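You operate a simulated robot arm through the tools that you are given. There is no shell and no other tool. Be economical: measure what you need, move in short steps, check, and stop when the job is done.

You are at the controls of a simulated robot arm. One attempt, no reset.

Task
Take the rinse bowl and put it on the use first tray.

Only the result counts: the job must be done as asked and must still hold three seconds after the hand-in. Knocking over, shifting, dropping, spilling or breaking anything else fails it.

Robot
A 7-joint arm with a two-finger parallel gripper, fixed in place. Base frame: the origin is at the foot of the arm, x ahead of it, y to its left, z up; the work surface is at about z = 0.9. Units: m, rad, N and s.
With the tool pointing down near the work surface it reaches from about 0.3 to 0.68 m from the base axis. Its first joint turns from -1.152 to 1.152 rad. Payload 1.57 kg.
The tool frame sits at the grasp point between the pads (the TCP): z along the fingers, y along the line on which they close. The tips reach 0.03 m beyond it. Largest opening 0.11 m; finger width 0.024, thickness 0.012; the body of the gripper, 0.048 by 0.112 m, starts 0.078 m behind the TCP.
Orientation is told as [roll, pitch, yaw] about the base's x, y, z axes, in that order, counted from this pose: with the fingers straight down and closing along the base's y, the tool's x points along the base's -x, its y along +y and its z along -z.

Tools
- The arm moves only by the tool send_rows. Its argument "deltas" is a list that holds one entry, the list of rows, each a list of 7 numbers: the shift along the tool's x, y, z in m, then the turn, a rotation vector about the tool's x, y, z in rad, then the opening, from 0 (shut) to 1 (fully open). In form: [[[x, y, z, wx, wy, wz, claw], ...]]. A call has 1 to 8 rows; each row is the pose to reach, as a shift and turn from the pose commanded when the call began, along the tool's axes at that moment. Rows are played at 5 a second. More than 0.05 m and 0.15 rad between two rows, or a gripper value outside its range, and nothing of the call is played. A pose out of reach is approached as far as the arm can. The call stops where the force on the tool passes 40 N (or 10 N more than at its start, if that is more) or the arm is blocked; 0.2 s more then pass. Each finger travels about 0.108 m/s and halts on what it meets, pressing with about 38 N; the grip force reading is that of the motor and also rises with nothing between the fingers. The clock runs only during rows and for 0.2 s after the last one: add rows that repeat a pose to give the fingers time. It gives the time, the measured TCP pose, the force on the tool (base axes), the opening and the grip force at its end, in the units of the frame above (readings bear some noise).
- Cameras (640 x 400 px; columns grow to the right, rows downward): "scene" is fixed at [0.1545, -0.3815, 1.4186]; the picture's right is [0.87, -0.49, 0.00], its down [-0.21, -0.38, -0.90] and it looks along [0.44, 0.79, -0.43] (base axes); focal length 350 px, centre (320, 200). "wrist" rides on the gripper at [0.07, 0.016, -0.141] in the tool frame; the picture's right is [-0.23, 0.97, 0.00], its down [-0.85, -0.20, -0.48] and it looks along [-0.47, -0.11, 0.88] (tool axes); focal length 222 px, centre (320, 200). There is no depth. A picture from a camera that has moved, and an enlarged one, comes with that camera's place and axes in the base frame and with its lens.
- snapshot(camera): a new picture of that camera. The clock stands still meanwhile.
- zoom(camera, box): a new picture of the part [left, top, right, bottom] of that camera's present view, enlarged. The clock stands still meanwhile.
- sign_off(): hands the job in; it is judged then, once.

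Work in short steps. Places have to be worked out from the pictures, the camera data and where the tool is seen: move nearer, look again, correct. Check each grasp and each placing, and mend what went wrong. You have 90 turns and 36 pictures in all, those below and enlarged ones among them. Open the gripper and draw the arm clear of the work before you hand the job in, unless the task says otherwise; then end with one line.

The tools are called after ">>>" by a JSON object that holds its "name" and its "arguments". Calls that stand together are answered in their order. send_rows: Moves the arm, as the interface text tells. Its arguments: {"type":"object","properties":{"deltas":{"type":"array"}},"required":["deltas"]} The other tools are called the same way: snapshot (camera) takes a picture; zoom (camera, box) takes an enlarged picture of a part of a camera's view; sign_off () hands the job in.

At the start:

```text
clock: 0.0
eef_pos: [0.4093, 0.1632, 1.1735]
tcp_rot: [0.001, -0.001, 0.001]
ft_force: [0.2, -0.6, -0.3]
width: 0.1104
grasp_force: 0.0
```

scene: 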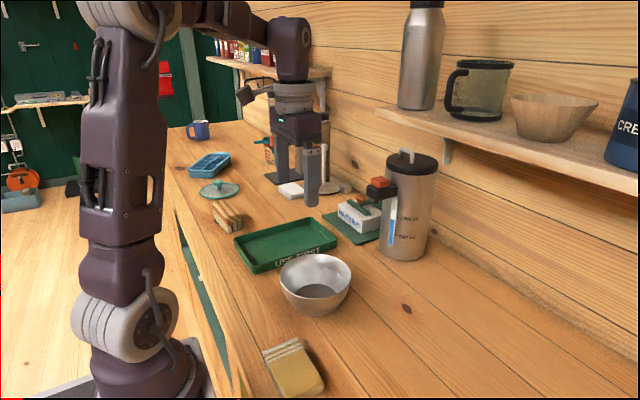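
wrist: 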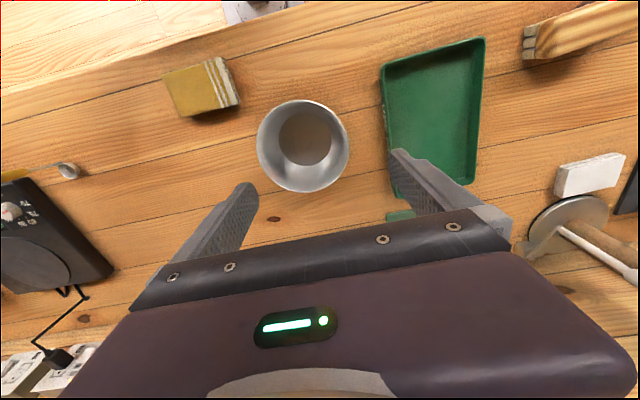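

Rough fix: the metal bowl's centre is near (0.43, 0.13), with a rim about 0.15 m across, and the tray's centre is near (0.465, 0.35). I'll zoom in to identify the bowl and see what's in it.

>>> {"name": "zoom", "arguments": {"camera": "scene", "box": [220, 200, 380, 330]}}

>>> {"name": "zoom", "arguments": {"camera": "wrist", "box": [230, 30, 500, 240]}}

```text
3.08 times, centred on (300, 265) of scene
camera zoom: at [0.1545, -0.3815, 1.4186], right [0.87, -0.49, 0.0], down [-0.21, -0.38, -0.9], along [0.44, 0.79, -0.43], focal length 1075 px, centre (382, 0)
```

zoom: 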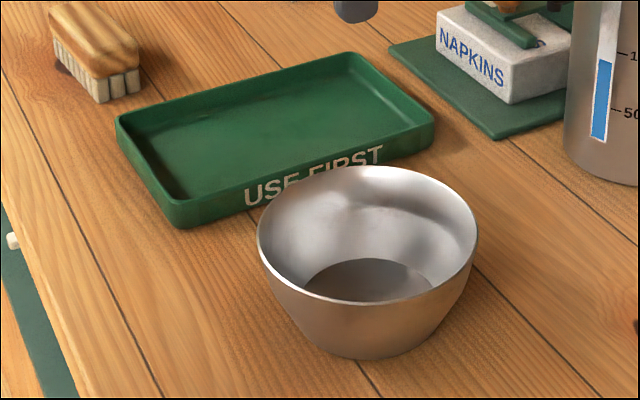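

```text
1.90 times, centred on (365, 135) of wrist
camera zoom: at [0.3385, 0.1797, 1.314], right [0.23, 0.97, 0.0], down [0.85, -0.2, 0.48], along [0.47, -0.11, -0.88], focal length 423 px, centre (234, 324)
```

zoom: 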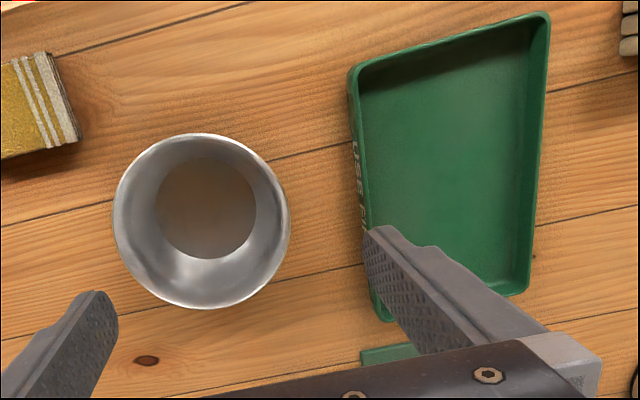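

The bowl is empty, with its rim at about z 0.97, centre about (0.425, 0.131) and radius about 0.073. Its walls flare roughly 20°. I'll pinch the -y wall with the tool tilted to match, moving first to a standoff above that wall.

>>> {"name": "send_rows", "arguments": {"deltas": [[[-0.0026, -0.0211, 0.023, -0.055, 0, 0, 0.45], [-0.0052, -0.0422, 0.046, -0.11, 0, 0, 0.45], [-0.0078, -0.0633, 0.069, -0.165, 0, 0, 0.45], [-0.0105, -0.0844, 0.092, -0.22, 0, 0, 0.45], [-0.013, -0.1055, 0.115, -0.275, 0, 0, 0.45], [-0.0157, -0.1266, 0.1385, -0.33, 0, 0, 0.45], [-0.0157, -0.1266, 0.1385, -0.33, 0, 0, 0.45]]]}}

>>> {"name": "snapshot", "arguments": {"camera": "wrist"}}

>>> {"name": "zoom", "arguments": {"camera": "scene", "box": [220, 180, 400, 330]}}

```text
clock: 1.6
eef_pos: [0.4234, 0.0373, 1.0349]
tcp_rot: [0.33, 0.002, 0.001]
ft_force: [-0.1, -0.2, -0.3]
width: 0.0494
grasp_force: 0.0
```

```text
31 pictures are left
camera wrist: at [0.3542, 0.0072, 1.1732], right [0.23, 0.92, 0.32], down [0.85, -0.34, 0.39], along [0.47, 0.18, -0.87], focal length 222 px, centre (320, 200)
```

wrist: 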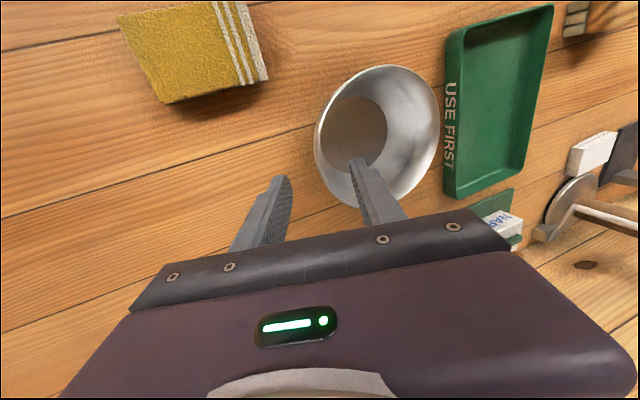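

```text
2.67 times, centred on (310, 255) of scene
camera zoom: at [0.1545, -0.3816, 1.4186], right [0.87, -0.49, 0.0], down [-0.21, -0.38, -0.9], along [0.44, 0.79, -0.43], focal length 932 px, centre (347, 53)
```

zoom: 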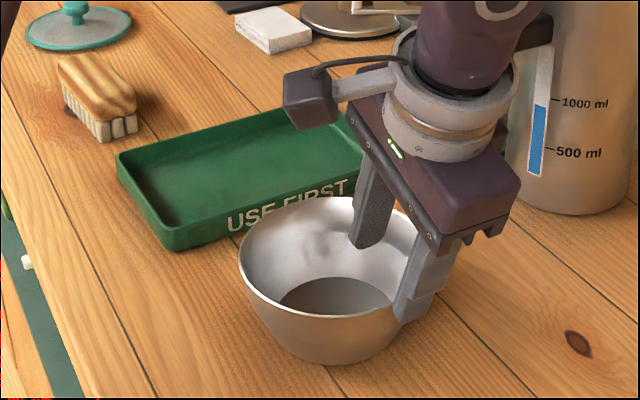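

The view matches my estimates: the fingers straddle the -y wall line. I'll advance 45 mm along the tool axis and check again.

>>> {"name": "send_rows", "arguments": {"deltas": [[[0, 0, 0.015, 0, 0, 0, 0.45], [0, 0, 0.03, 0, 0, 0, 0.45], [0, 0, 0.045, 0, 0, 0, 0.45], [0, 0, 0.045, 0, 0, 0, 0.45]]]}}

>>> {"name": "snapshot", "arguments": {"camera": "wrist"}}

>>> {"name": "zoom", "arguments": {"camera": "scene", "box": [260, 220, 380, 320]}}

```text
clock: 2.6
eef_pos: [0.424, 0.0509, 0.9915]
tcp_rot: [0.329, -0.001, 0.0]
ft_force: [0.6, -0.6, -0.1]
width: 0.0495
grasp_force: 0.2
```

```text
29 pictures are left
camera wrist: at [0.3543, 0.0211, 1.1306], right [0.23, 0.92, 0.32], down [0.85, -0.34, 0.39], along [0.47, 0.18, -0.87], focal length 222 px, centre (320, 200)
```

wrist: 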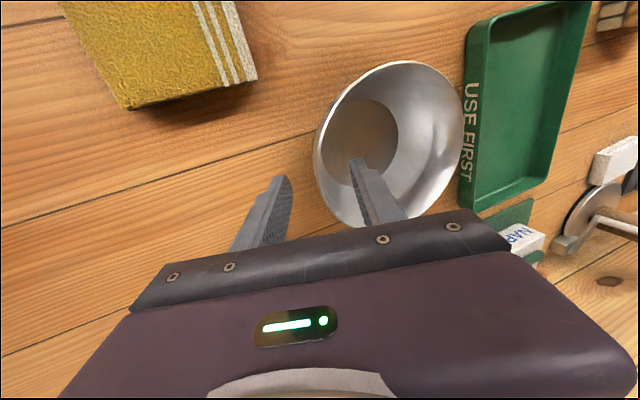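

```text
4.00 times, centred on (320, 270) of scene
camera zoom: at [0.1545, -0.3815, 1.4186], right [0.87, -0.49, 0.0], down [-0.21, -0.38, -0.9], along [0.44, 0.79, -0.43], focal length 1398 px, centre (320, -80)
```

zoom: 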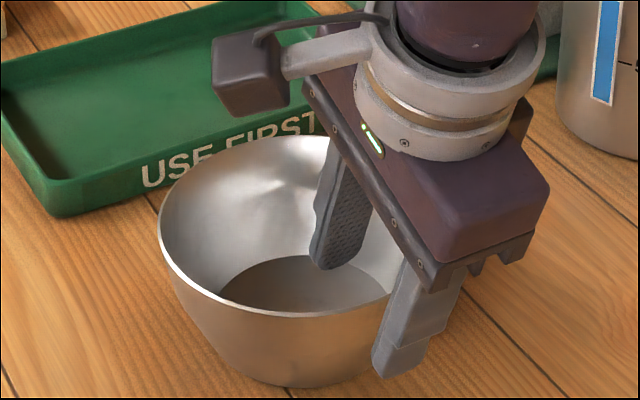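

One finger is inside the bowl and one outside, both clear of the rim. I'll advance the last 30 mm.

>>> {"name": "send_rows", "arguments": {"deltas": [[[0, 0, 0.01, 0, 0, 0, 0.45], [0, 0, 0.02, 0, 0, 0, 0.45], [0, 0, 0.03, 0, 0, 0, 0.45], [0, 0, 0.03, 0, 0, 0, 0.45]]]}}

>>> {"name": "zoom", "arguments": {"camera": "scene", "box": [260, 220, 380, 320]}}

>>> {"name": "snapshot", "arguments": {"camera": "wrist"}}

```text
clock: 3.6
eef_pos: [0.4241, 0.0611, 0.964]
tcp_rot: [0.329, 0.0, 0.001]
ft_force: [0.3, 0.6, -0.7]
width: 0.0496
grasp_force: 0.0
```

```text
4.00 times, centred on (320, 270) of scene
camera zoom: at [0.1545, -0.3815, 1.4186], right [0.87, -0.49, 0.0], down [-0.21, -0.38, -0.9], along [0.44, 0.79, -0.43], focal length 1398 px, centre (320, -80)
```

zoom: 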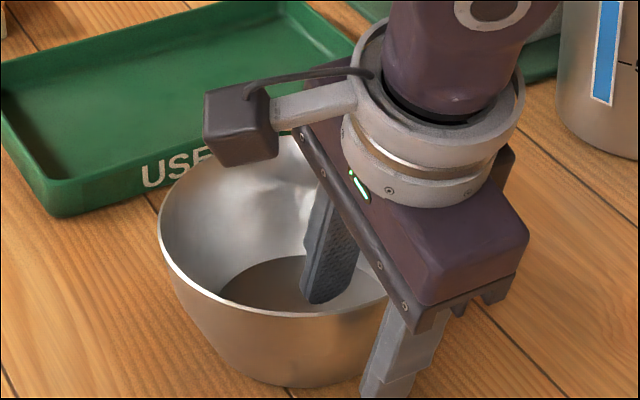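

```text
26 pictures are left
camera wrist: at [0.3543, 0.0308, 1.1021], right [0.23, 0.92, 0.32], down [0.85, -0.34, 0.39], along [0.47, 0.18, -0.87], focal length 222 px, centre (320, 200)
```

wrist: 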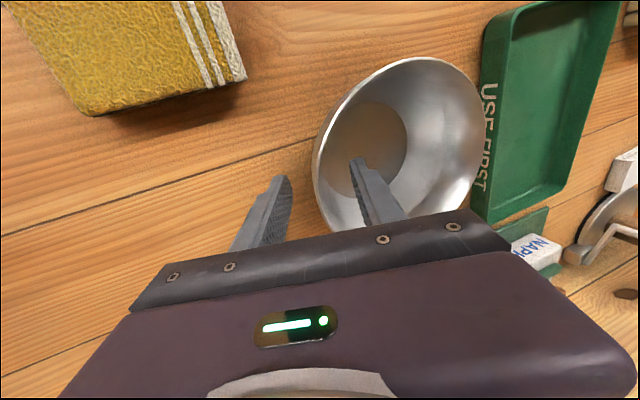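

Nothing has touched yet. Closing on the wall.

>>> {"name": "send_rows", "arguments": {"deltas": [[[0, 0, 0, 0, 0, 0, 0.3], [0, 0, 0, 0, 0, 0, 0.15], [0, 0, 0, 0, 0, 0, 0], [0, 0, 0, 0, 0, 0, 0], [0, 0, 0, 0, 0, 0, 0], [0, 0, 0, 0, 0, 0, 0]]]}}

>>> {"name": "zoom", "arguments": {"camera": "scene", "box": [260, 220, 380, 320]}}

```text
clock: 5.0
eef_pos: [0.4251, 0.0611, 0.9649]
tcp_rot: [0.33, -0.003, -0.002]
ft_force: [6.1, 3.4, 17.9]
width: 0.0084
grasp_force: 27.2
```

```text
4.00 times, centred on (320, 270) of scene
camera zoom: at [0.1544, -0.3815, 1.4187], right [0.87, -0.49, 0.0], down [-0.21, -0.38, -0.9], along [0.44, 0.79, -0.43], focal length 1398 px, centre (320, -80)
```

zoom: 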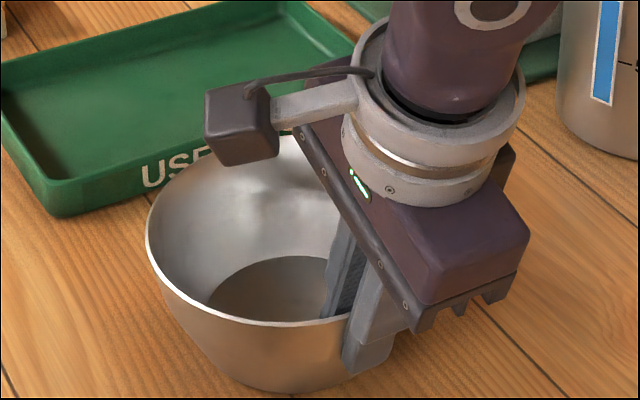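

It's holding at width 8 mm with 27 N. I'll lift 30 mm gently and check.

>>> {"name": "send_rows", "arguments": {"deltas": [[[0, 0.0016, -0.0047, 0, 0, 0, 0], [0, 0.0032, -0.0095, 0, 0, 0, 0], [0, 0.0049, -0.0142, 0, 0, 0, 0], [0, 0.0065, -0.0189, 0, 0, 0, 0], [0, 0.0081, -0.0237, 0, 0, 0, 0], [0, 0.0097, -0.0284, 0, 0, 0, 0], [0, 0.0097, -0.0284, 0, 0, 0, 0]]]}}

>>> {"name": "zoom", "arguments": {"camera": "scene", "box": [240, 200, 380, 320]}}

>>> {"name": "snapshot", "arguments": {"camera": "wrist"}}

```text
clock: 6.6
eef_pos: [0.4243, 0.0605, 0.9939]
tcp_rot: [0.331, 0.0, 0.0]
ft_force: [-0.4, -0.3, -3.2]
width: 0.0077
grasp_force: 26.9
```

```text
3.33 times, centred on (310, 260) of scene
camera zoom: at [0.1545, -0.3815, 1.4186], right [0.87, -0.49, 0.0], down [-0.21, -0.38, -0.9], along [0.44, 0.79, -0.43], focal length 1165 px, centre (353, 0)
```

zoom: 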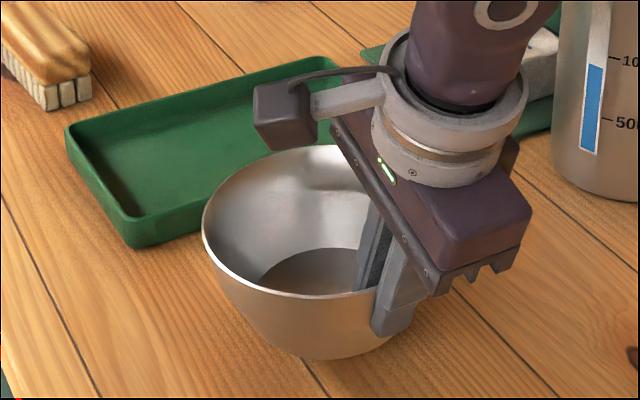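

```text
23 pictures are left
camera wrist: at [0.3542, 0.0307, 1.1321], right [0.23, 0.92, 0.32], down [0.85, -0.34, 0.39], along [0.47, 0.18, -0.87], focal length 222 px, centre (320, 200)
```

wrist: 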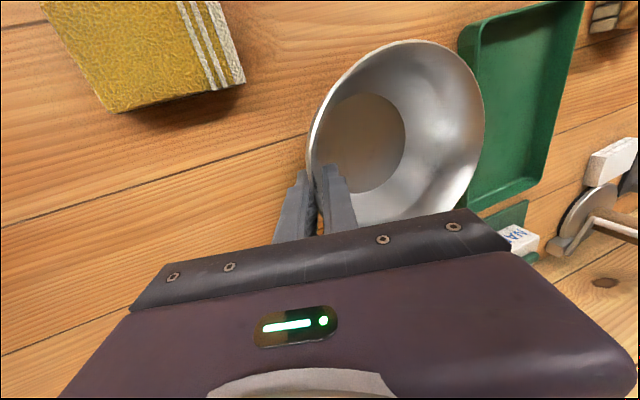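

The bowl is off the table and held steadily. I'll raise it another 50 mm and carry it toward the tray, halfway first.

>>> {"name": "send_rows", "arguments": {"deltas": [[[0, 0.0054, -0.0158, 0, 0, 0, 0], [0, 0.0108, -0.0315, 0, 0, 0, 0], [0, 0.0162, -0.0473, 0, 0, 0, 0], [-0.0048, 0.0371, -0.0402, 0, 0, 0, 0], [-0.0096, 0.0579, -0.033, 0, 0, 0, 0], [-0.0144, 0.0788, -0.0259, 0, 0, 0, 0], [-0.0192, 0.0996, -0.0187, 0, 0, 0, 0], [-0.024, 0.1205, -0.0116, 0, 0, 0, 0]]]}}

>>> {"name": "send_rows", "arguments": {"deltas": [[[-0.0048, 0.0209, 0.0071, 0, 0, 0, 0], [-0.0096, 0.0417, 0.0143, 0, 0, 0, 0], [-0.0144, 0.0626, 0.0214, 0, 0, 0, 0], [-0.0192, 0.0834, 0.0286, 0, 0, 0, 0], [-0.024, 0.1043, 0.0357, 0, 0, 0, 0], [-0.024, 0.1043, 0.0357, 0, 0, 0, 0]]]}}

>>> {"name": "snapshot", "arguments": {"camera": "scene"}}

>>> {"name": "snapshot", "arguments": {"camera": "wrist"}}

```text
clock: 8.4
eef_pos: [0.4471, 0.1704, 1.0441]
tcp_rot: [0.332, -0.001, 0.0]
ft_force: [0.5, -0.2, -2.2]
width: 0.0075
grasp_force: 26.6
```

```text
clock: 9.8
eef_pos: [0.4735, 0.2823, 1.0451]
tcp_rot: [0.33, 0.0, 0.0]
ft_force: [0.1, 0.3, -2.7]
width: 0.0075
grasp_force: 26.6
```

```text
22 pictures are left
```

scene: 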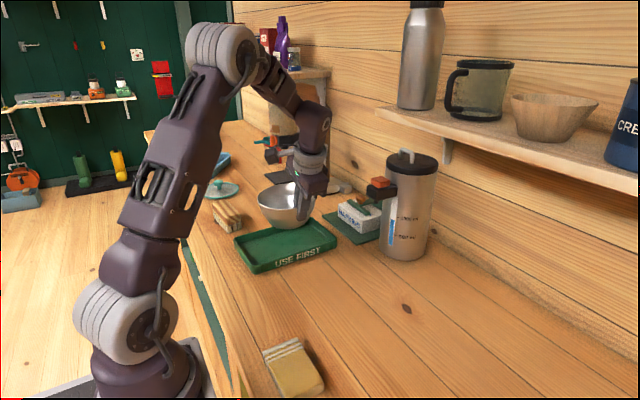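

```text
21 pictures are left
camera wrist: at [0.4029, 0.2518, 1.1823], right [0.23, 0.92, 0.32], down [0.85, -0.34, 0.39], along [0.47, 0.18, -0.87], focal length 222 px, centre (320, 200)
```

wrist: 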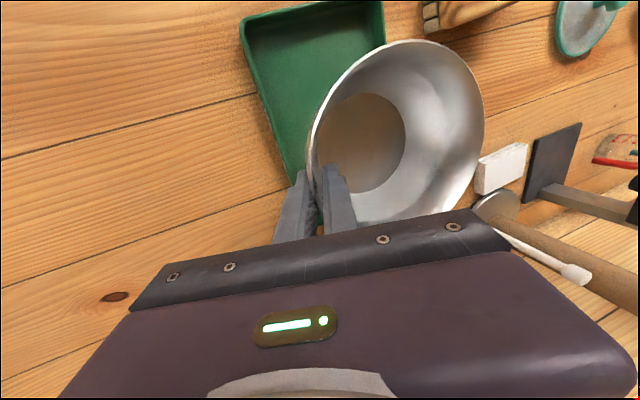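

The bowl is over the tray at about (0.46, 0.353), close to the tray's centre. I'll lower it 55 mm and look.

>>> {"name": "send_rows", "arguments": {"deltas": [[[0, -0.0036, 0.0104, 0, 0, 0, 0], [0, -0.0071, 0.0208, 0, 0, 0, 0], [0, -0.0107, 0.0312, 0, 0, 0, 0], [0, -0.0143, 0.0416, 0, 0, 0, 0], [0, -0.0178, 0.052, 0, 0, 0, 0], [0, -0.0178, 0.052, 0, 0, 0, 0]]]}}

>>> {"name": "zoom", "arguments": {"camera": "scene", "box": [220, 170, 360, 290]}}

>>> {"name": "snapshot", "arguments": {"camera": "wrist"}}

```text
clock: 11.2
eef_pos: [0.4725, 0.2797, 0.99]
tcp_rot: [0.328, 0.001, -0.001]
ft_force: [-0.1, 0.9, -2.3]
width: 0.0075
grasp_force: 26.9
```

```text
3.33 times, centred on (290, 230) of scene
camera zoom: at [0.1545, -0.3815, 1.4186], right [0.87, -0.49, 0.0], down [-0.21, -0.38, -0.9], along [0.44, 0.79, -0.43], focal length 1165 px, centre (420, 100)
```

zoom: 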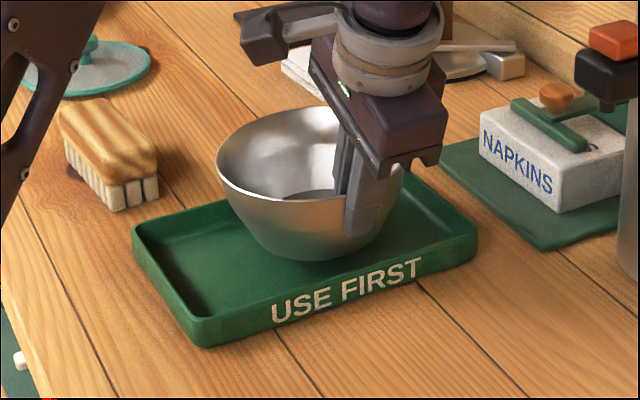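

```text
19 pictures are left
camera wrist: at [0.4025, 0.2508, 1.1275], right [0.23, 0.92, 0.32], down [0.85, -0.34, 0.39], along [0.47, 0.18, -0.87], focal length 222 px, centre (320, 200)
```

wrist: 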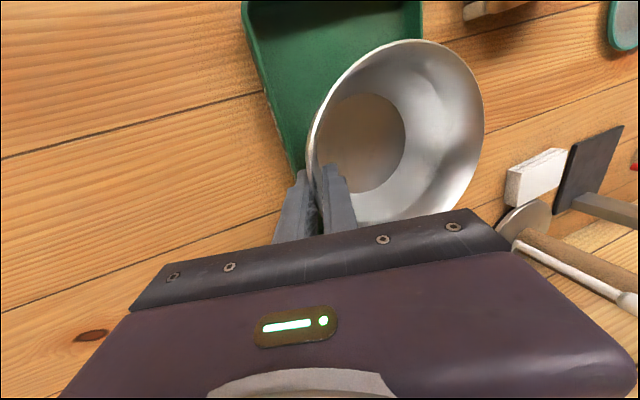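

The bowl is still about 20 mm above the tray floor and well inside its outline. I'll lower it 16 mm with a 6 mm shift to +y, so the outer finger clears the tray lip.

>>> {"name": "send_rows", "arguments": {"deltas": [[[0, 0.0001, 0.0043, 0, 0, 0, 0], [0, 0.0002, 0.0086, 0, 0, 0, 0], [0, 0.0004, 0.0128, 0, 0, 0, 0], [0, 0.0005, 0.0171, 0, 0, 0, 0], [0, 0.0005, 0.0171, 0, 0, 0, 0]]]}}

>>> {"name": "zoom", "arguments": {"camera": "scene", "box": [240, 190, 340, 275]}}

```text
clock: 12.4
eef_pos: [0.472, 0.2865, 0.9725]
tcp_rot: [0.33, 0.0, 0.0]
ft_force: [0.1, 0.2, -1.3]
width: 0.0076
grasp_force: 27.1
```

```text
4.71 times, centred on (290, 232) of scene
camera zoom: at [0.1545, -0.3815, 1.4186], right [0.87, -0.49, 0.0], down [-0.21, -0.38, -0.9], along [0.44, 0.79, -0.43], focal length 1645 px, centre (461, 47)
```

zoom: 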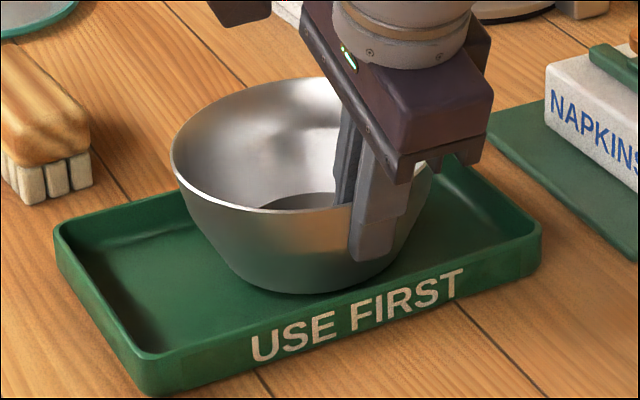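

The force has dropped a little, so contact may be starting. I'll lower another 4 mm and read the force.

>>> {"name": "send_rows", "arguments": {"deltas": [[[0, -0.0006, 0.0019, 0, 0, 0, 0], [0, -0.0013, 0.0038, 0, 0, 0, 0], [0, -0.0013, 0.0038, 0, 0, 0, 0]]]}}

```text
clock: 13.2
eef_pos: [0.4725, 0.2863, 0.9707]
tcp_rot: [0.33, -0.002, 0.0]
ft_force: [0.2, -2.6, 13.7]
width: 0.0078
grasp_force: 26.2
```

It's resting on the tray (13.7 N upward). I'll open a little to release.

>>> {"name": "send_rows", "arguments": {"deltas": [[[0, 0, 0, 0, 0, 0, 0.12], [0, 0, 0, 0, 0, 0, 0.2], [0, 0, 0, 0, 0, 0, 0.27], [0, 0, 0, 0, 0, 0, 0.27]]]}}

>>> {"name": "zoom", "arguments": {"camera": "scene", "box": [240, 190, 340, 275]}}

>>> {"name": "snapshot", "arguments": {"camera": "wrist"}}

```text
clock: 14.2
eef_pos: [0.4715, 0.2856, 0.9701]
tcp_rot: [0.33, 0.0, -0.001]
ft_force: [-0.2, 0.8, 0.3]
width: 0.0299
grasp_force: 0.1
```

```text
4.71 times, centred on (290, 232) of scene
camera zoom: at [0.1545, -0.3815, 1.4186], right [0.87, -0.49, 0.0], down [-0.21, -0.38, -0.9], along [0.44, 0.79, -0.43], focal length 1645 px, centre (461, 47)
```

zoom: 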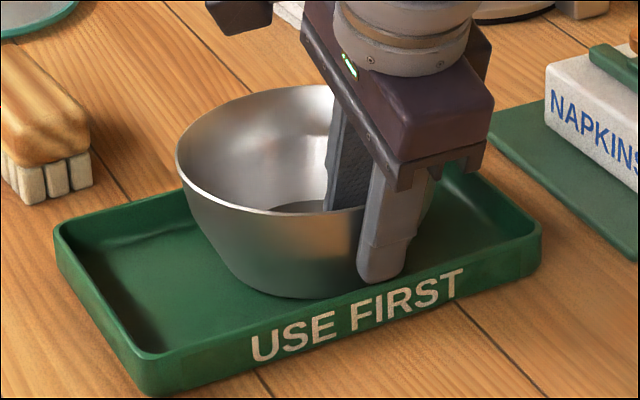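

```text
16 pictures are left
camera wrist: at [0.4025, 0.257, 1.1074], right [0.23, 0.92, 0.32], down [0.85, -0.34, 0.39], along [0.47, 0.18, -0.87], focal length 222 px, centre (320, 200)
```

wrist: 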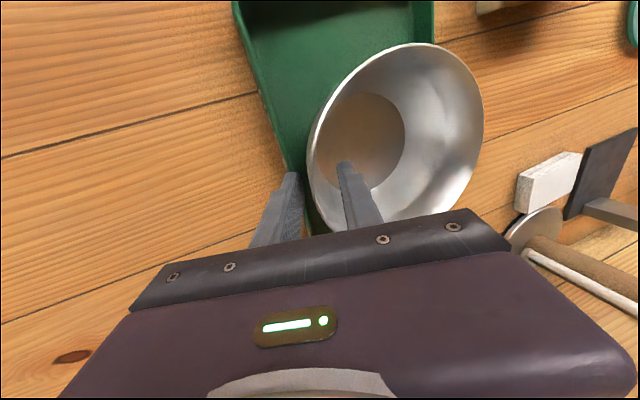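

The bowl is released and sitting flat, with both fingers clear of it. I'll withdraw along the tool axis.

>>> {"name": "send_rows", "arguments": {"deltas": [[[0, 0, -0.01, 0, 0, 0, 0.27], [0, 0, -0.02, 0, 0, 0, 0.27], [0, 0, -0.04, 0, 0, 0, 0.27], [0, 0, -0.06, 0, 0, 0, 0.27], [0, 0, -0.09, 0, 0, 0, 0.27], [0, 0, -0.13, 0, 0, 0, 0.4], [0, 0, -0.17, 0, 0, 0, 0.6], [0, 0, -0.2, 0, 0, 0, 0.8]]]}}

>>> {"name": "snapshot", "arguments": {"camera": "scene"}}

>>> {"name": "snapshot", "arguments": {"camera": "wrist"}}

```text
clock: 16.0
eef_pos: [0.4719, 0.2208, 1.1591]
tcp_rot: [0.33, -0.001, 0.0]
ft_force: [0.1, 0.0, -0.9]
width: 0.088
grasp_force: 0.1
```

```text
15 pictures are left
```

scene: 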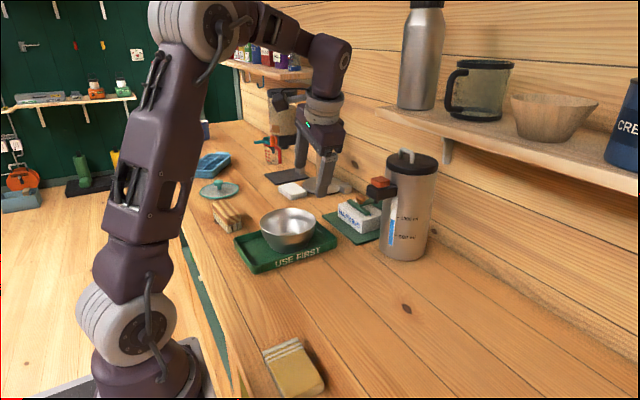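

```text
14 pictures are left
camera wrist: at [0.4017, 0.1926, 1.2969], right [0.23, 0.92, 0.32], down [0.86, -0.34, 0.39], along [0.47, 0.18, -0.87], focal length 222 px, centre (320, 200)
```

wrist: 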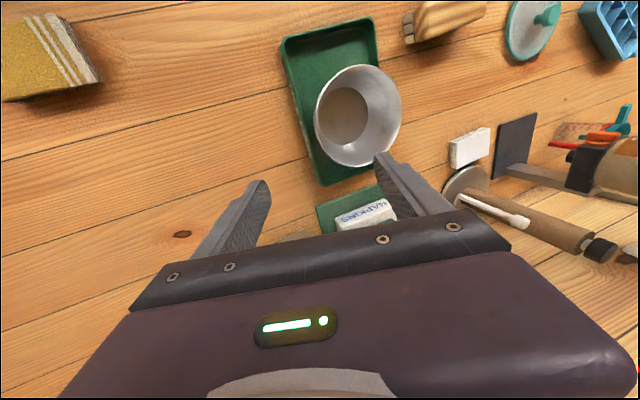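

The bowl sits in the tray, the arm is clear, and nothing else has moved. One zoom to confirm it's seated flat.

>>> {"name": "zoom", "arguments": {"camera": "scene", "box": [220, 180, 360, 285]}}

```text
3.81 times, centred on (290, 232) of scene
camera zoom: at [0.1544, -0.3815, 1.4186], right [0.87, -0.49, 0.0], down [-0.21, -0.38, -0.9], along [0.44, 0.79, -0.43], focal length 1331 px, centre (434, 76)
```

zoom: 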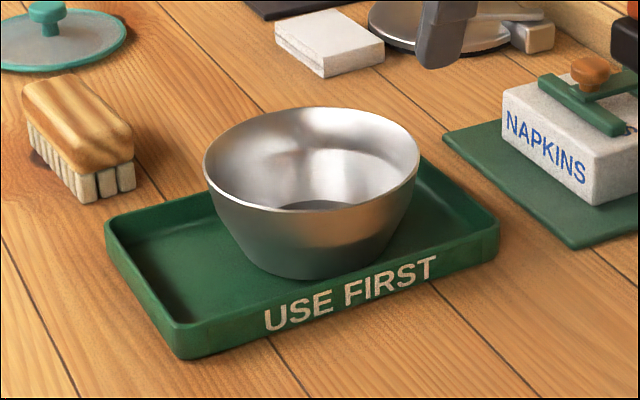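

The bowl is flat inside the tray, so I'm handing the job in.

>>> {"name": "sign_off", "arguments": {}}

```text
The job is handed in.
```

The metal bowl, which I took to be the rinse bowl since nothing is labelled, is sitting flat on the USE FIRST tray; the gripper is open and clear, and nothing else appears to have moved.
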